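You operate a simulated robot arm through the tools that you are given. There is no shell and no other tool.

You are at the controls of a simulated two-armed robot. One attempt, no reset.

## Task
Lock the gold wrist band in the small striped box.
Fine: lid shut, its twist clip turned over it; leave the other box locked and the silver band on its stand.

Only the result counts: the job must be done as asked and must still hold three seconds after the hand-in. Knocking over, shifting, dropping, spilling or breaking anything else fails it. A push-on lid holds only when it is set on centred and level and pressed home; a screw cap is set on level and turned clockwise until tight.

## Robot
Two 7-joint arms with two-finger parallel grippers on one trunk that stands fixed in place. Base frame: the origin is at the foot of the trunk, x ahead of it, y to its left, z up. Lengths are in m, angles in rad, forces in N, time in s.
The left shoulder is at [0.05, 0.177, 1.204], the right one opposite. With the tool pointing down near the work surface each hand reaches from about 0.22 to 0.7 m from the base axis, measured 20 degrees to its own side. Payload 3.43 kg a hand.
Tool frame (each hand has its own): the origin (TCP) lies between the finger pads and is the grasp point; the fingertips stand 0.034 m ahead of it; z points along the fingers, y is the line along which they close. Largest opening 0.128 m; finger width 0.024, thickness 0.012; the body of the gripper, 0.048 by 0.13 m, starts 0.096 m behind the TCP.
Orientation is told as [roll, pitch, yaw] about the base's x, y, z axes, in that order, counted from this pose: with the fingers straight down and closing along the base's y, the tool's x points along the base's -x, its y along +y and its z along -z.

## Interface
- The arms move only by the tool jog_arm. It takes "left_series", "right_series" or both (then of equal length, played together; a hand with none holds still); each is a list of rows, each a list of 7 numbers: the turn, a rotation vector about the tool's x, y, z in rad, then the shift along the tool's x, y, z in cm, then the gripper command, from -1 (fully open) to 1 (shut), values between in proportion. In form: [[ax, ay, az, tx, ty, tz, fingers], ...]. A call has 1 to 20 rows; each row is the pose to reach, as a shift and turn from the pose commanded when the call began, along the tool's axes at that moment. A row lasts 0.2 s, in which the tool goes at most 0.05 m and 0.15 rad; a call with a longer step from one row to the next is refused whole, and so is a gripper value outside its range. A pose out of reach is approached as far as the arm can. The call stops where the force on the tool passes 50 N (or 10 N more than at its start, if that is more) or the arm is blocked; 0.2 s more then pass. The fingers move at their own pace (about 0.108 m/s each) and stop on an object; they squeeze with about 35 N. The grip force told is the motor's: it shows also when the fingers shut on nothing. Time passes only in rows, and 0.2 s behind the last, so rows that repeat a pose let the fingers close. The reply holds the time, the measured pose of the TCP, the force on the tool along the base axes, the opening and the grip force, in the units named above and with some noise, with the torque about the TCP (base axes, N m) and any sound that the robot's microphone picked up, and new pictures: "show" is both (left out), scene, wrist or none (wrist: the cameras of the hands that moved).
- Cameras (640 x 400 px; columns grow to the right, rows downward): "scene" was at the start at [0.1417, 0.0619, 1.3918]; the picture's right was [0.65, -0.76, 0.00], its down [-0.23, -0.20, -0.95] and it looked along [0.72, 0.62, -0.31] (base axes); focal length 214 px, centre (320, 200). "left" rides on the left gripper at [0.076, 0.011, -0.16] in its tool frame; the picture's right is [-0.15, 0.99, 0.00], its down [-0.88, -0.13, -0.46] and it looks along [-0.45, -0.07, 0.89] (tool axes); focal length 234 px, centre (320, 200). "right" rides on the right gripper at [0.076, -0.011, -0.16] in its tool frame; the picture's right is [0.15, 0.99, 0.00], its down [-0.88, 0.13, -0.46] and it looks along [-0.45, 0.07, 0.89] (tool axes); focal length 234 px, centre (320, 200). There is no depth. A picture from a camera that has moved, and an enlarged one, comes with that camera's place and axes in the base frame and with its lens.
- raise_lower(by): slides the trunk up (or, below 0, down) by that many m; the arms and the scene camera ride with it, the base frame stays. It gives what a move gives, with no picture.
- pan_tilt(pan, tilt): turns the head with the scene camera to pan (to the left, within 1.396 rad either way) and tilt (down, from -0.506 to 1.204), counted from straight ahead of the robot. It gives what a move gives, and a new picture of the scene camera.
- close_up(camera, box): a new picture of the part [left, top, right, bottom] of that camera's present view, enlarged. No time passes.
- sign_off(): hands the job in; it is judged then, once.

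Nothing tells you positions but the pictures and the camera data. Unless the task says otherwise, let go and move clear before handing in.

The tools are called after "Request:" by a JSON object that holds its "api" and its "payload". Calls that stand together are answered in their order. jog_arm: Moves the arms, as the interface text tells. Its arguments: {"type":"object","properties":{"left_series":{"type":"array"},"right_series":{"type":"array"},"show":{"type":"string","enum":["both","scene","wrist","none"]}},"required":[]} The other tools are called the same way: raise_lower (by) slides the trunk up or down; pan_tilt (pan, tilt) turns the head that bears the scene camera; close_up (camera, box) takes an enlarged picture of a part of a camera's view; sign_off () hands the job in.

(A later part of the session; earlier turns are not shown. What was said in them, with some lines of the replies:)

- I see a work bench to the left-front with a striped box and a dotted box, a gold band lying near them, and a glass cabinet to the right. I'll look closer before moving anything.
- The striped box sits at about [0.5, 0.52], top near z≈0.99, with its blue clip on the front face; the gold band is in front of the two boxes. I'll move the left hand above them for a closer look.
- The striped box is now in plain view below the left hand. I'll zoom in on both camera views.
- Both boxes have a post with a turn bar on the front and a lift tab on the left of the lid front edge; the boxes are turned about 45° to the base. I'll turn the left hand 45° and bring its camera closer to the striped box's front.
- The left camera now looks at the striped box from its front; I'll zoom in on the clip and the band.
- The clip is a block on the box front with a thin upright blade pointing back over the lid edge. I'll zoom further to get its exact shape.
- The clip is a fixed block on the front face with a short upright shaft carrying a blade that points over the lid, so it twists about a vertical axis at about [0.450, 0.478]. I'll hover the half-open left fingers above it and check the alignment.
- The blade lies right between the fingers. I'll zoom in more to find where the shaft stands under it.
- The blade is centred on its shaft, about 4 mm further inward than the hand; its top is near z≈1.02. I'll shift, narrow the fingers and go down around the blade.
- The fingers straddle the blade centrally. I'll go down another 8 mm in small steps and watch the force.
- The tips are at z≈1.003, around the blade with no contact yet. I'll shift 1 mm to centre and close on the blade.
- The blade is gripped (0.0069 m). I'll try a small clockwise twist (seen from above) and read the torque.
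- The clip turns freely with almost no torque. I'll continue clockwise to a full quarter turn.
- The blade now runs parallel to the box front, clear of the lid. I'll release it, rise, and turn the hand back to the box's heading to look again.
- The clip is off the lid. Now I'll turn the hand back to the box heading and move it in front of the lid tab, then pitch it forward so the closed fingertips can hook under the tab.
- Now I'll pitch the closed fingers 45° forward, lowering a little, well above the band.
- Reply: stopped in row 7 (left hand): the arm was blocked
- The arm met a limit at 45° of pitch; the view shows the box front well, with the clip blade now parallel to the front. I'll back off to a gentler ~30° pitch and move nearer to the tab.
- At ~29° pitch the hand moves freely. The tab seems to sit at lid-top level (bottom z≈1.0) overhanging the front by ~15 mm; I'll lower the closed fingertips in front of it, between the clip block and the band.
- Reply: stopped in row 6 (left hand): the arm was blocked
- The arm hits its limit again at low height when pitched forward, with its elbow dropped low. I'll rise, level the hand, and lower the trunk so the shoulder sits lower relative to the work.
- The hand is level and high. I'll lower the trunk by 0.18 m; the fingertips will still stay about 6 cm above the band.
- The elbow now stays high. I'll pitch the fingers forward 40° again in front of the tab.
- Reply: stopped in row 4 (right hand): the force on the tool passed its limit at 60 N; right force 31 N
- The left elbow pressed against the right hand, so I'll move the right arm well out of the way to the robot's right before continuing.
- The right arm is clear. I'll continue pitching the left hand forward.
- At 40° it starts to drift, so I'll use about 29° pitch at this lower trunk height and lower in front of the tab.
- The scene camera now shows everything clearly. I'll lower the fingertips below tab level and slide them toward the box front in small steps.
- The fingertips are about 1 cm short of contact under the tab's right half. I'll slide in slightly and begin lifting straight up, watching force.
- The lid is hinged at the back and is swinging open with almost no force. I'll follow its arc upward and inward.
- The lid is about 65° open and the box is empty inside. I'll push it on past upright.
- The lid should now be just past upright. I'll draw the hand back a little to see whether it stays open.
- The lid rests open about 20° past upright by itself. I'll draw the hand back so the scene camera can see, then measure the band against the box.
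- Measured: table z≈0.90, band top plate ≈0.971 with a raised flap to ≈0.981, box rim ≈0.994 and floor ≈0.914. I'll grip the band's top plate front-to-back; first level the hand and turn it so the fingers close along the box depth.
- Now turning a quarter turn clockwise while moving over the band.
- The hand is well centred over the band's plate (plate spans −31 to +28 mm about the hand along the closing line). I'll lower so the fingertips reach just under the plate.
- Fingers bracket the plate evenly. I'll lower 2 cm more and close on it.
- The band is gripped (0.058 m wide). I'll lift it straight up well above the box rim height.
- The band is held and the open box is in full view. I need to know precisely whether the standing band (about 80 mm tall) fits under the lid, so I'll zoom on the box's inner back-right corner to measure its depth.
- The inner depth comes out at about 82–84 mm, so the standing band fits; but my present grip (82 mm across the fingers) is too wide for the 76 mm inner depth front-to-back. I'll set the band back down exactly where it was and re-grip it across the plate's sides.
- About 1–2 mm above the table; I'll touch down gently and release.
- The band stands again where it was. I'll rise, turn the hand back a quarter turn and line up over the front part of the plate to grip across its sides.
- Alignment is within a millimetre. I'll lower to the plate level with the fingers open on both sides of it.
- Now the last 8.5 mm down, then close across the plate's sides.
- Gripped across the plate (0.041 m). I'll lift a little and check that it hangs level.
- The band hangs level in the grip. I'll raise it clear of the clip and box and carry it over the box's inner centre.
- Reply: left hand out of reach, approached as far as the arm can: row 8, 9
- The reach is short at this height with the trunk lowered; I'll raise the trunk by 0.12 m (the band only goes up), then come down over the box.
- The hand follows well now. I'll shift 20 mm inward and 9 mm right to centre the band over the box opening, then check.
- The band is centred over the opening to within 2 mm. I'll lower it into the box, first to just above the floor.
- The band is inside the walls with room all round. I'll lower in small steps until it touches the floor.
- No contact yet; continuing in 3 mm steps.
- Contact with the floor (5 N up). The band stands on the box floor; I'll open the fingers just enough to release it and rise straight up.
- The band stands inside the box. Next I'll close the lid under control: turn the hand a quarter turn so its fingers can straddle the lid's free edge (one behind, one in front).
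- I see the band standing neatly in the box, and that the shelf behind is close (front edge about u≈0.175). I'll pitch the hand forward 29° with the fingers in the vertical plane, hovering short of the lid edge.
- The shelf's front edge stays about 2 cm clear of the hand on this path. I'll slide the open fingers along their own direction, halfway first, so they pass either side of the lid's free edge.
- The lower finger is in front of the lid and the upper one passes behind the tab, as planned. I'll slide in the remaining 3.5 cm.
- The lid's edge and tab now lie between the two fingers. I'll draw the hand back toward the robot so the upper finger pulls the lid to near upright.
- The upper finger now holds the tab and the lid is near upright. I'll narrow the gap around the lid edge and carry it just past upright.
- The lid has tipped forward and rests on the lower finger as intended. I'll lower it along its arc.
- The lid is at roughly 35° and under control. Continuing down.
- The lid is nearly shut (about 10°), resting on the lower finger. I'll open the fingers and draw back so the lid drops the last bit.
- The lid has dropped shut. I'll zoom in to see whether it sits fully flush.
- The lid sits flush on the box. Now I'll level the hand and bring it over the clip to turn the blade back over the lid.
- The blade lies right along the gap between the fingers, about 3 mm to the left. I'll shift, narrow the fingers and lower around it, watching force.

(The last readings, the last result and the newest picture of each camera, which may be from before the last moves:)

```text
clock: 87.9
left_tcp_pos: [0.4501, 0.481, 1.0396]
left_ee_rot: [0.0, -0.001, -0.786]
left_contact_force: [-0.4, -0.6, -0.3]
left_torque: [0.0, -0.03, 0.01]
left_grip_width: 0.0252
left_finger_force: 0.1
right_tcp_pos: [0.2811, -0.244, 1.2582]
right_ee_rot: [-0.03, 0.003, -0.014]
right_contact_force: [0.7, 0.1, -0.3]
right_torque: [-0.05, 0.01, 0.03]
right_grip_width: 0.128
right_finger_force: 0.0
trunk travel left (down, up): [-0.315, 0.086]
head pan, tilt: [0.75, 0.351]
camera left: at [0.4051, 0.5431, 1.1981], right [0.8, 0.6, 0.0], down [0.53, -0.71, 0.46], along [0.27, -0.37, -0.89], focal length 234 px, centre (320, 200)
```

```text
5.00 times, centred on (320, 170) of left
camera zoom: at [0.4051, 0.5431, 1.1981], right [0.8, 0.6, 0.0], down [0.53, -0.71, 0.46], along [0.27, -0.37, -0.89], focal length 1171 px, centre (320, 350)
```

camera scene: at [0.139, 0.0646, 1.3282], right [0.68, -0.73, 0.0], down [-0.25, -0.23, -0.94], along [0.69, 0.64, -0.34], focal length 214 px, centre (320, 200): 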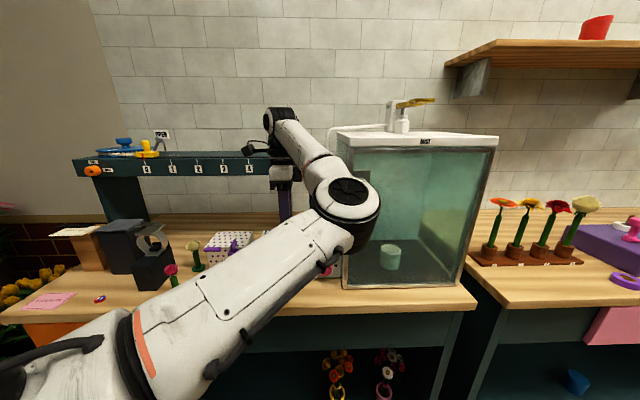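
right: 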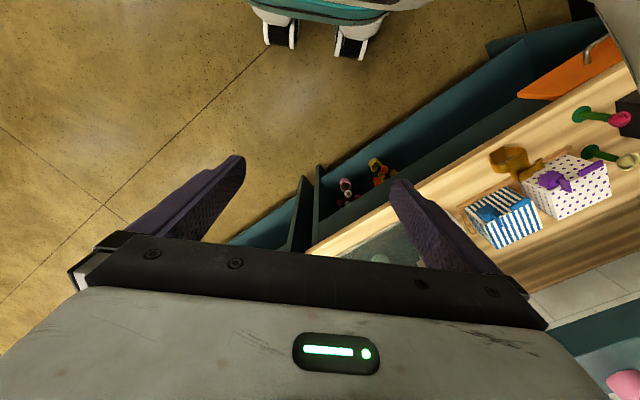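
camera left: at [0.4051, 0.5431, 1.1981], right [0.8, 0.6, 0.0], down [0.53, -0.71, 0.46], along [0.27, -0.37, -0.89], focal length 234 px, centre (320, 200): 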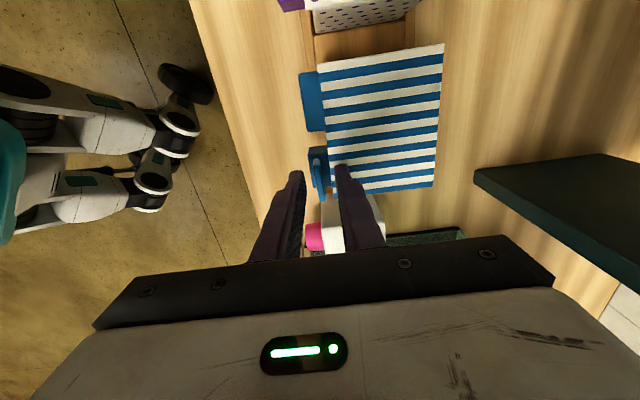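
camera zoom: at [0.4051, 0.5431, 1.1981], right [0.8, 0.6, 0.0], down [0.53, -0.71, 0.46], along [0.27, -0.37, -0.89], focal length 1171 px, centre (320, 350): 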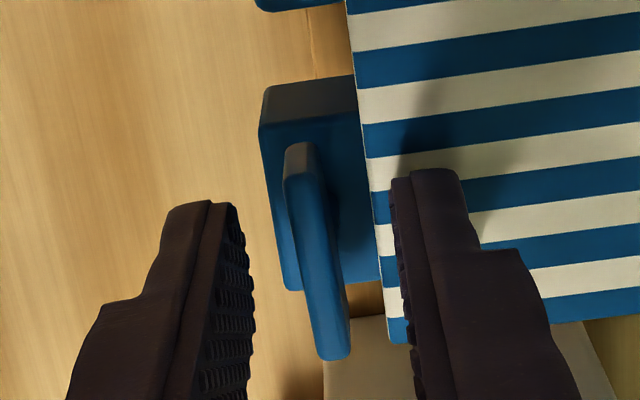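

The blade is centred between the fingers. I'll close on it and turn it counter-clockwise, starting small.

Request:
{"api": "jog_arm", "payload": {"left_series": [[0, 0, 0, 0, 0, 0, 0.85], [0, 0, 0, 0, 0, 0, 1], [0, 0, 0, 0, 0, 0, 1], [0, 0, -0.1, 0, 0, 0, 1], [0, 0, -0.2, 0, 0, 0, 1], [0, 0, -0.2, 0, 0, 0, 1]], "show": "wrist"}}

Request:
{"api": "close_up", "payload": {"camera": "left", "box": [272, 130, 368, 210]}}

```text
clock: 89.3
left_tcp_pos: [0.4518, 0.4816, 1.0399]
left_ee_rot: [0.0, -0.002, -0.585]
left_contact_force: [0.3, -1.6, 0.1]
left_torque: [0.0, 0.1, -0.01]
left_grip_width: 0.0051
left_finger_force: 34.7
right_tcp_pos: [0.2809, -0.2437, 1.2559]
right_ee_rot: [-0.03, 0.001, -0.013]
right_contact_force: [-0.4, -0.1, 0.9]
right_torque: [0.01, -0.01, -0.01]
right_grip_width: 0.1278
right_finger_force: 0.1
trunk travel left (down, up): [-0.315, 0.086]
head pan, tilt: [0.75, 0.351]
camera left: at [0.3941, 0.5329, 1.1983], right [0.67, 0.74, 0.0], down [0.66, -0.59, 0.46], along [0.34, -0.31, -0.89], focal length 234 px, centre (320, 200)
```

left: 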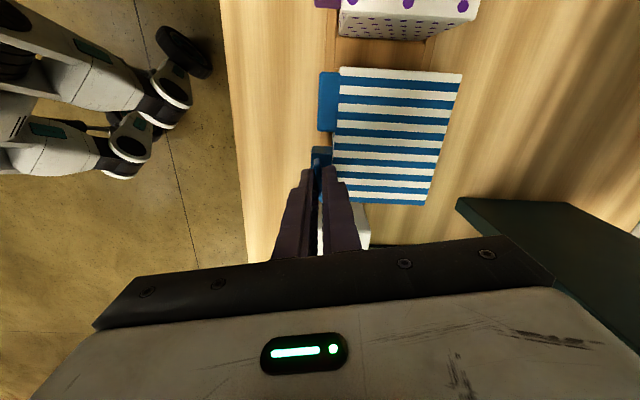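

```text
5.00 times, centred on (320, 170) of left
camera zoom: at [0.3941, 0.5329, 1.1983], right [0.67, 0.74, 0.0], down [0.66, -0.59, 0.46], along [0.34, -0.31, -0.89], focal length 1171 px, centre (320, 350)
```

zoom: 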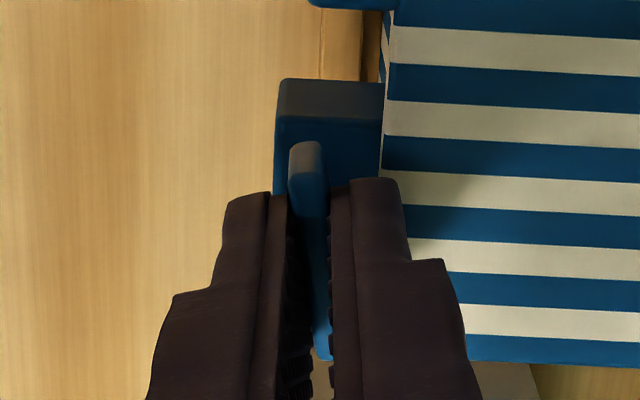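

It turns freely. I'll continue to about 50° and check the torque as the blade swings over the lid's edge.

Request:
{"api": "jog_arm", "payload": {"left_series": [[0, 0, -0.14, 0, 0, 0, 1], [0, 0, -0.28, 0, 0, 0, 1], [0, 0, -0.42, 0, 0, 0, 1], [0, 0, -0.56, 0, 0, 0, 1], [0, 0, -0.7, 0, 0, 0, 1], [0, 0, -0.7, 0, 0, 0, 1]], "show": "wrist"}}

Request:
{"api": "close_up", "payload": {"camera": "left", "box": [272, 130, 368, 210]}}

```text
clock: 90.7
left_tcp_pos: [0.4511, 0.4814, 1.0387]
left_ee_rot: [-0.002, -0.002, 0.117]
left_contact_force: [0.9, 1.5, 0.6]
left_torque: [0.0, 0.03, -0.01]
left_grip_width: 0.0051
left_finger_force: 35.1
right_tcp_pos: [0.2809, -0.2431, 1.2565]
right_ee_rot: [-0.031, 0.001, -0.013]
right_contact_force: [0.2, -0.7, -0.6]
right_torque: [0.0, -0.01, -0.02]
right_grip_width: 0.1283
right_finger_force: 0.0
trunk travel left (down, up): [-0.315, 0.086]
head pan, tilt: [0.75, 0.351]
camera left: at [0.3749, 0.4842, 1.1984], right [0.03, 1.0, 0.0], down [0.89, -0.03, 0.46], along [0.46, -0.01, -0.89], focal length 234 px, centre (320, 200)
```

left: 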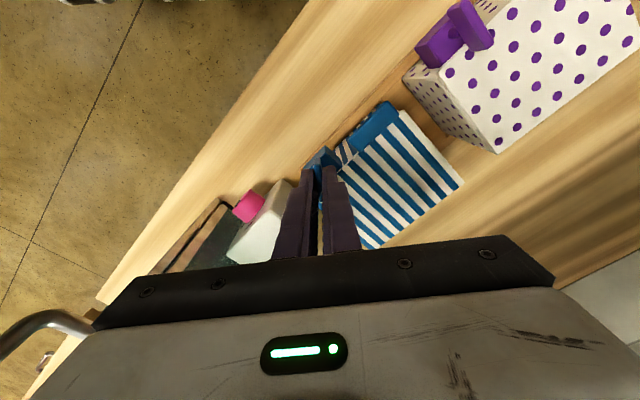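

```text
5.00 times, centred on (320, 170) of left
camera zoom: at [0.3749, 0.4842, 1.1984], right [0.03, 1.0, 0.0], down [0.89, -0.03, 0.46], along [0.46, -0.01, -0.89], focal length 1171 px, centre (320, 350)
```

zoom: 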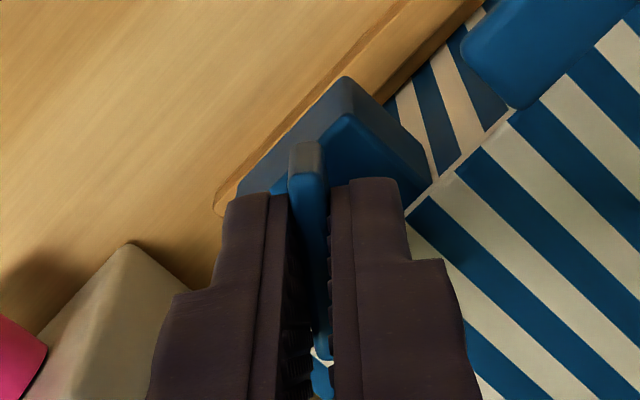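

Still free. I'll complete the quarter turn.

Request:
{"api": "jog_arm", "payload": {"left_series": [[0, 0, -0.14, 0, 0, 0, 1], [0, 0, -0.28, 0, 0, 0, 1], [0, 0, -0.42, 0, 0, 0, 1], [0, 0, -0.56, 0, 0, 0, 1], [0, 0, -0.672, 0, 0, 0, 1], [0, 0, -0.672, 0, 0, 0, 1], [0, 0, -0.672, 0, 0, 0, 1]], "show": "wrist"}}

Request:
{"api": "close_up", "payload": {"camera": "left", "box": [272, 130, 368, 210]}}

```text
clock: 92.3
left_tcp_pos: [0.4522, 0.4817, 1.04]
left_ee_rot: [-0.002, -0.002, 0.786]
left_contact_force: [0.8, -0.7, 1.0]
left_torque: [0.22, -0.21, -0.05]
left_grip_width: 0.0052
left_finger_force: 34.6
right_tcp_pos: [0.2809, -0.2439, 1.2568]
right_ee_rot: [-0.03, 0.004, -0.013]
right_contact_force: [-0.2, 0.6, 0.3]
right_torque: [0.0, 0.01, 0.0]
right_grip_width: 0.1282
right_finger_force: 0.1
trunk travel left (down, up): [-0.315, 0.086]
head pan, tilt: [0.75, 0.351]
camera left: at [0.3895, 0.4362, 1.1983], right [-0.6, 0.8, 0.0], down [0.71, 0.53, 0.46], along [0.37, 0.27, -0.89], focal length 234 px, centre (320, 200)
```

left: 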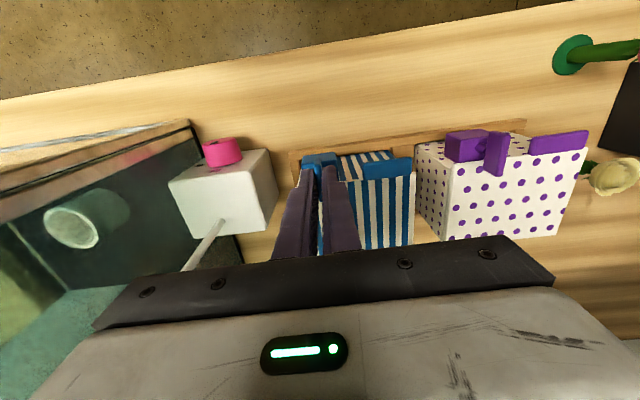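

```text
5.00 times, centred on (320, 170) of left
camera zoom: at [0.3895, 0.4362, 1.1983], right [-0.6, 0.8, 0.0], down [0.71, 0.53, 0.46], along [0.37, 0.27, -0.89], focal length 1171 px, centre (320, 350)
```

zoom: 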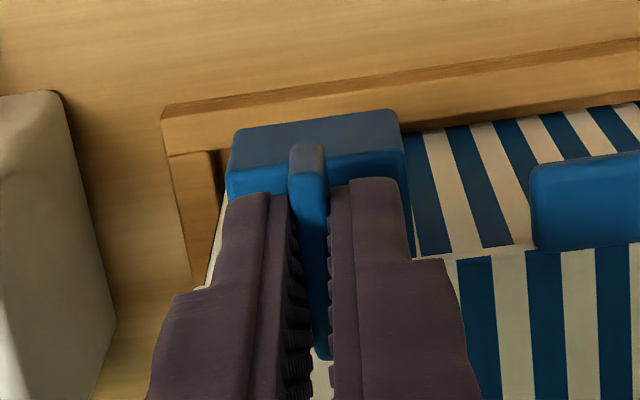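

The blade points back over the lid as it did at the start. I'll release and rise.

Request:
{"api": "jog_arm", "payload": {"left_series": [[0, 0, 0, 0, 0, 0, 0.8], [0, 0, 0, 0, 0, 0, 0.6], [0, 0, 0, 0, 0, 0, 0.6], [0, 0, 0, 0, 0, -1, 0.6], [0, 0, 0, 0, 0, -4, 0.6], [0, 0, 0, 0, 0, -8, 0.6], [0, 0, 0, 0, 0, -11, 0.6], [0, 0, 0, 0, 0, -11, 0.6]], "show": "both"}}

Request:
{"api": "close_up", "payload": {"camera": "left", "box": [250, 100, 430, 220]}}

Request:
{"api": "close_up", "payload": {"camera": "left", "box": [280, 130, 370, 190]}}

```text
clock: 94.1
left_tcp_pos: [0.453, 0.4815, 1.1502]
left_ee_rot: [-0.002, 0.0, 0.789]
left_contact_force: [-0.3, -0.1, -0.2]
left_torque: [0.0, 0.01, 0.04]
left_grip_width: 0.0256
left_finger_force: 0.1
right_tcp_pos: [0.2807, -0.2443, 1.2564]
right_ee_rot: [-0.029, 0.001, -0.014]
right_contact_force: [0.5, 0.6, 0.3]
right_torque: [0.0, -0.02, 0.03]
right_grip_width: 0.1282
right_finger_force: 0.1
trunk travel left (down, up): [-0.315, 0.086]
head pan, tilt: [0.75, 0.351]
camera scene: at [0.1392, 0.0647, 1.3281], right [0.68, -0.73, 0.0], down [-0.25, -0.23, -0.94], along [0.69, 0.64, -0.34], focal length 214 px, centre (320, 200)
camera left: at [0.3908, 0.4368, 1.3087], right [-0.6, 0.8, 0.0], down [0.71, 0.53, 0.46], along [0.37, 0.27, -0.89], focal length 234 px, centre (320, 200)
```

scene: 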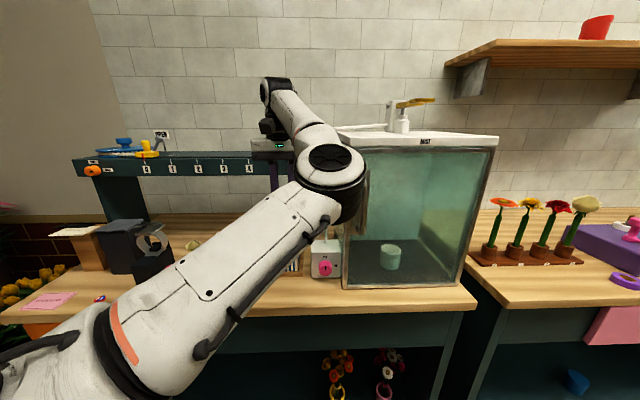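
left: 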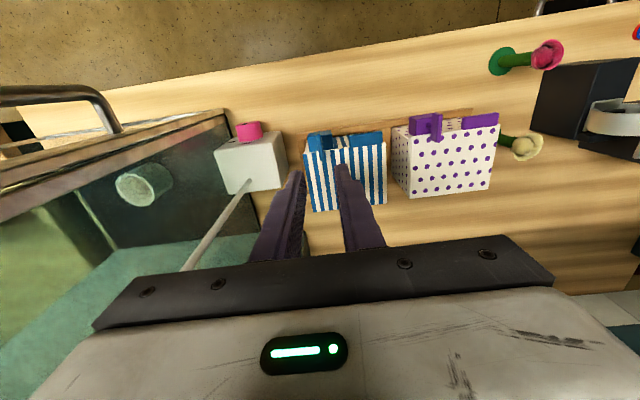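

```text
3.33 times, centred on (340, 160) of left
camera zoom: at [0.3908, 0.4368, 1.3087], right [-0.6, 0.8, 0.0], down [0.71, 0.53, 0.46], along [0.37, 0.27, -0.89], focal length 781 px, centre (253, 333)
```

zoom: 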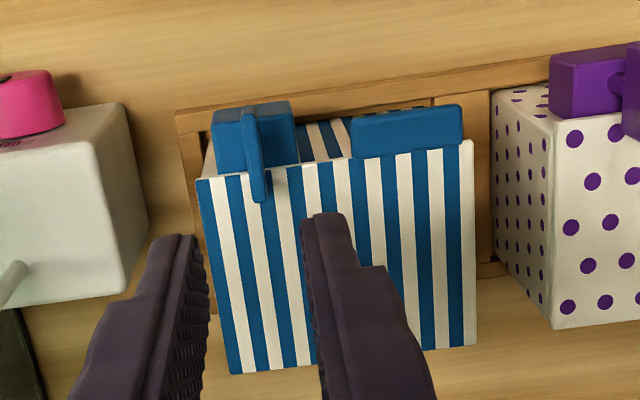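

```text
6.67 times, centred on (325, 160) of left
camera zoom: at [0.3908, 0.4368, 1.3087], right [-0.6, 0.8, 0.0], down [0.71, 0.53, 0.46], along [0.37, 0.27, -0.89], focal length 1561 px, centre (287, 467)
```

zoom: 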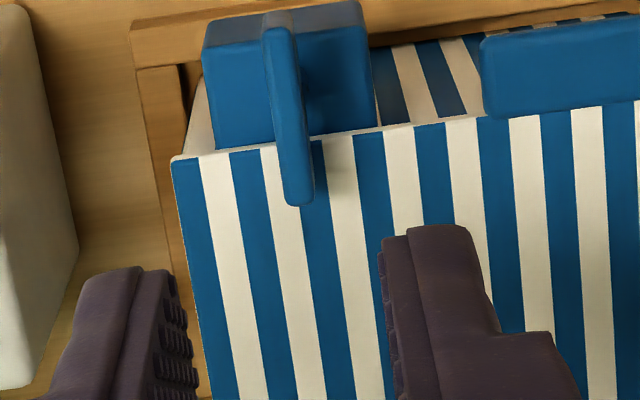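

The blade is over the shut lid again. I'll move the hand well clear so I can check the whole scene.

Request:
{"api": "jog_arm", "payload": {"left_series": [[0, 0, 0, 0, 0, -3, 0.6], [0, 0, 0, 2, 0, -6, 0.6], [0, 0, 0, 5, 1, -9, 0.6], [0, 0, 0, 8, 2, -12, 0.4], [0, 0, 0, 11, 3, -14, 0.2], [0, 0, 0, 13, 4, -15, 0], [0, 0, 0, 13, 4, -15, 0]], "show": "both"}}

Request:
{"api": "close_up", "payload": {"camera": "left", "box": [200, 60, 640, 260]}}

Request:
{"api": "close_up", "payload": {"camera": "scene", "box": [60, 120, 360, 310]}}

```text
clock: 95.7
left_tcp_pos: [0.3316, 0.4189, 1.3005]
left_ee_rot: [0.0, 0.001, 0.786]
left_contact_force: [-0.7, -0.3, -0.4]
left_torque: [0.0, 0.0, -0.01]
left_grip_width: 0.0641
left_finger_force: 0.0
right_tcp_pos: [0.2806, -0.244, 1.2567]
right_ee_rot: [-0.03, 0.001, -0.012]
right_contact_force: [0.7, -0.2, 0.9]
right_torque: [-0.02, -0.03, 0.04]
right_grip_width: 0.1283
right_finger_force: 0.1
trunk travel left (down, up): [-0.315, 0.086]
head pan, tilt: [0.75, 0.351]
camera scene: at [0.1392, 0.0647, 1.3281], right [0.68, -0.73, 0.0], down [-0.25, -0.23, -0.94], along [0.69, 0.64, -0.34], focal length 214 px, centre (320, 200)
camera left: at [0.2694, 0.3724, 1.4588], right [-0.6, 0.8, 0.0], down [0.71, 0.53, 0.46], along [0.37, 0.27, -0.89], focal length 234 px, centre (320, 200)
```

scene: 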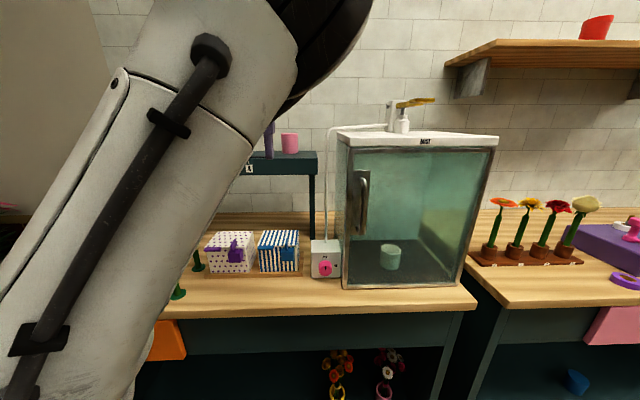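
left: 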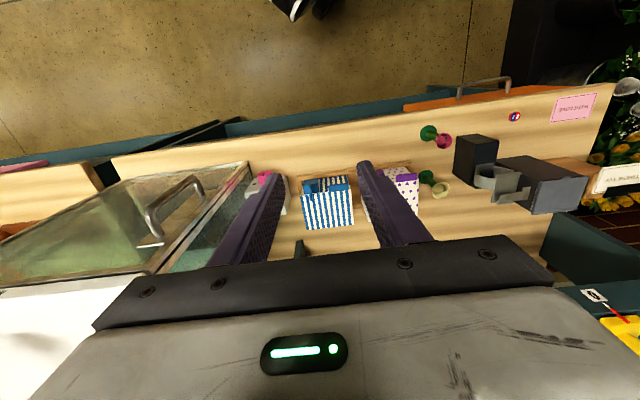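

```text
1.45 times, centred on (420, 160) of left
camera zoom: at [0.2694, 0.3724, 1.4588], right [-0.6, 0.8, 0.0], down [0.71, 0.53, 0.46], along [0.37, 0.27, -0.89], focal length 341 px, centre (174, 258)
```

zoom: 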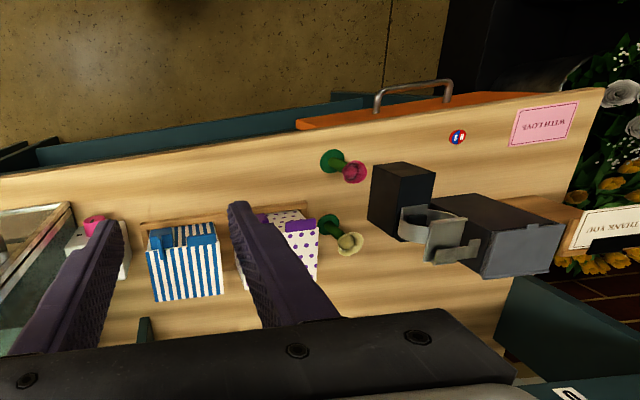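

```text
2.11 times, centred on (210, 215) of scene
camera zoom: at [0.1392, 0.0647, 1.3281], right [0.68, -0.73, 0.0], down [-0.25, -0.23, -0.94], along [0.69, 0.64, -0.34], focal length 452 px, centre (552, 168)
```

zoom: 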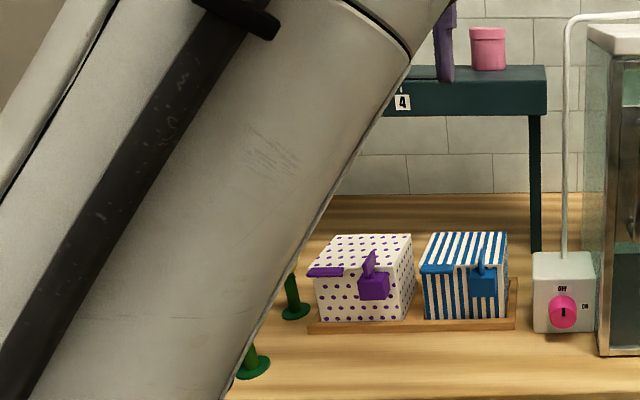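

Everything stands in place: the dotted box is locked and the silver band is on its stand. One last close look at the striped box's lid and clip.

Request:
{"api": "close_up", "payload": {"camera": "scene", "box": [250, 220, 310, 280]}}

Request:
{"api": "close_up", "payload": {"camera": "scene", "box": [200, 220, 310, 285]}}

```text
6.67 times, centred on (280, 250) of scene
camera zoom: at [0.1392, 0.0647, 1.3281], right [0.68, -0.73, 0.0], down [-0.25, -0.23, -0.94], along [0.69, 0.64, -0.34], focal length 1430 px, centre (587, -133)
```

zoom: 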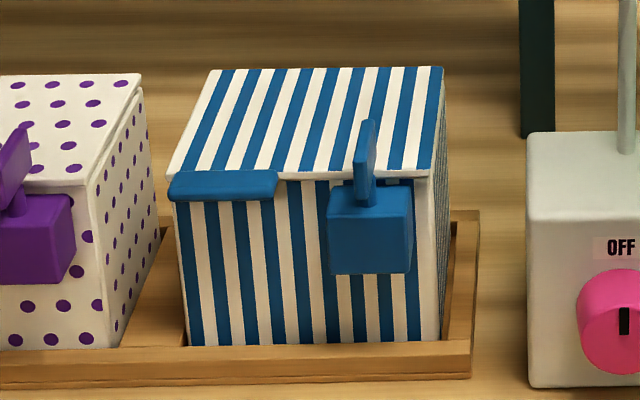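

```text
5.82 times, centred on (255, 252) of scene
camera zoom: at [0.1392, 0.0647, 1.3281], right [0.68, -0.73, 0.0], down [-0.25, -0.23, -0.94], along [0.69, 0.64, -0.34], focal length 1248 px, centre (698, -106)
```

zoom: 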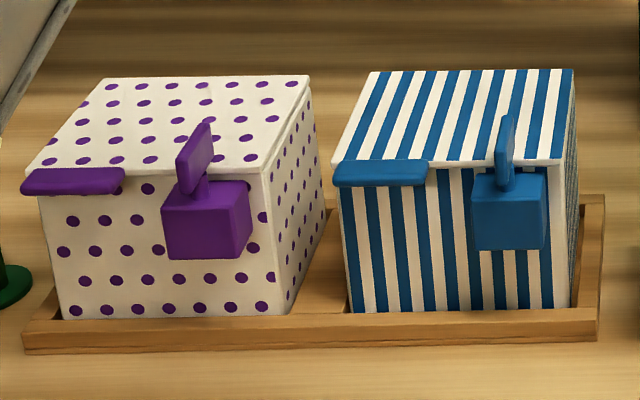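

The striped box is shut flush with its clip turned over the lid, and the gold band is inside. The dotted box is still locked, nothing else has moved, and both hands are clear, so I'm handing in.

Request:
{"api": "sign_off", "payload": {}}

```text
The job is handed in.
```

The gold wrist band is inside the small striped box, with the lid shut flush and the twist clip turned back over it. I handed the job in.

In the last pictures the dotted box is still locked and the silver band is on its stand. Nothing else on the bench looks shifted or knocked over, and both hands are clear. The hand-in gave no result back, so I can't say how it was judged.

- **Arm contact:** early on, my left elbow pressed against the right hand hard enough to trip the force stop. I moved the right arm aside before going on.
- **Tight fit:** the band stands upright and I measured only a few millimetres to spare under the lid. The lid still closed with no visible gap, and the clip turned over it freely.
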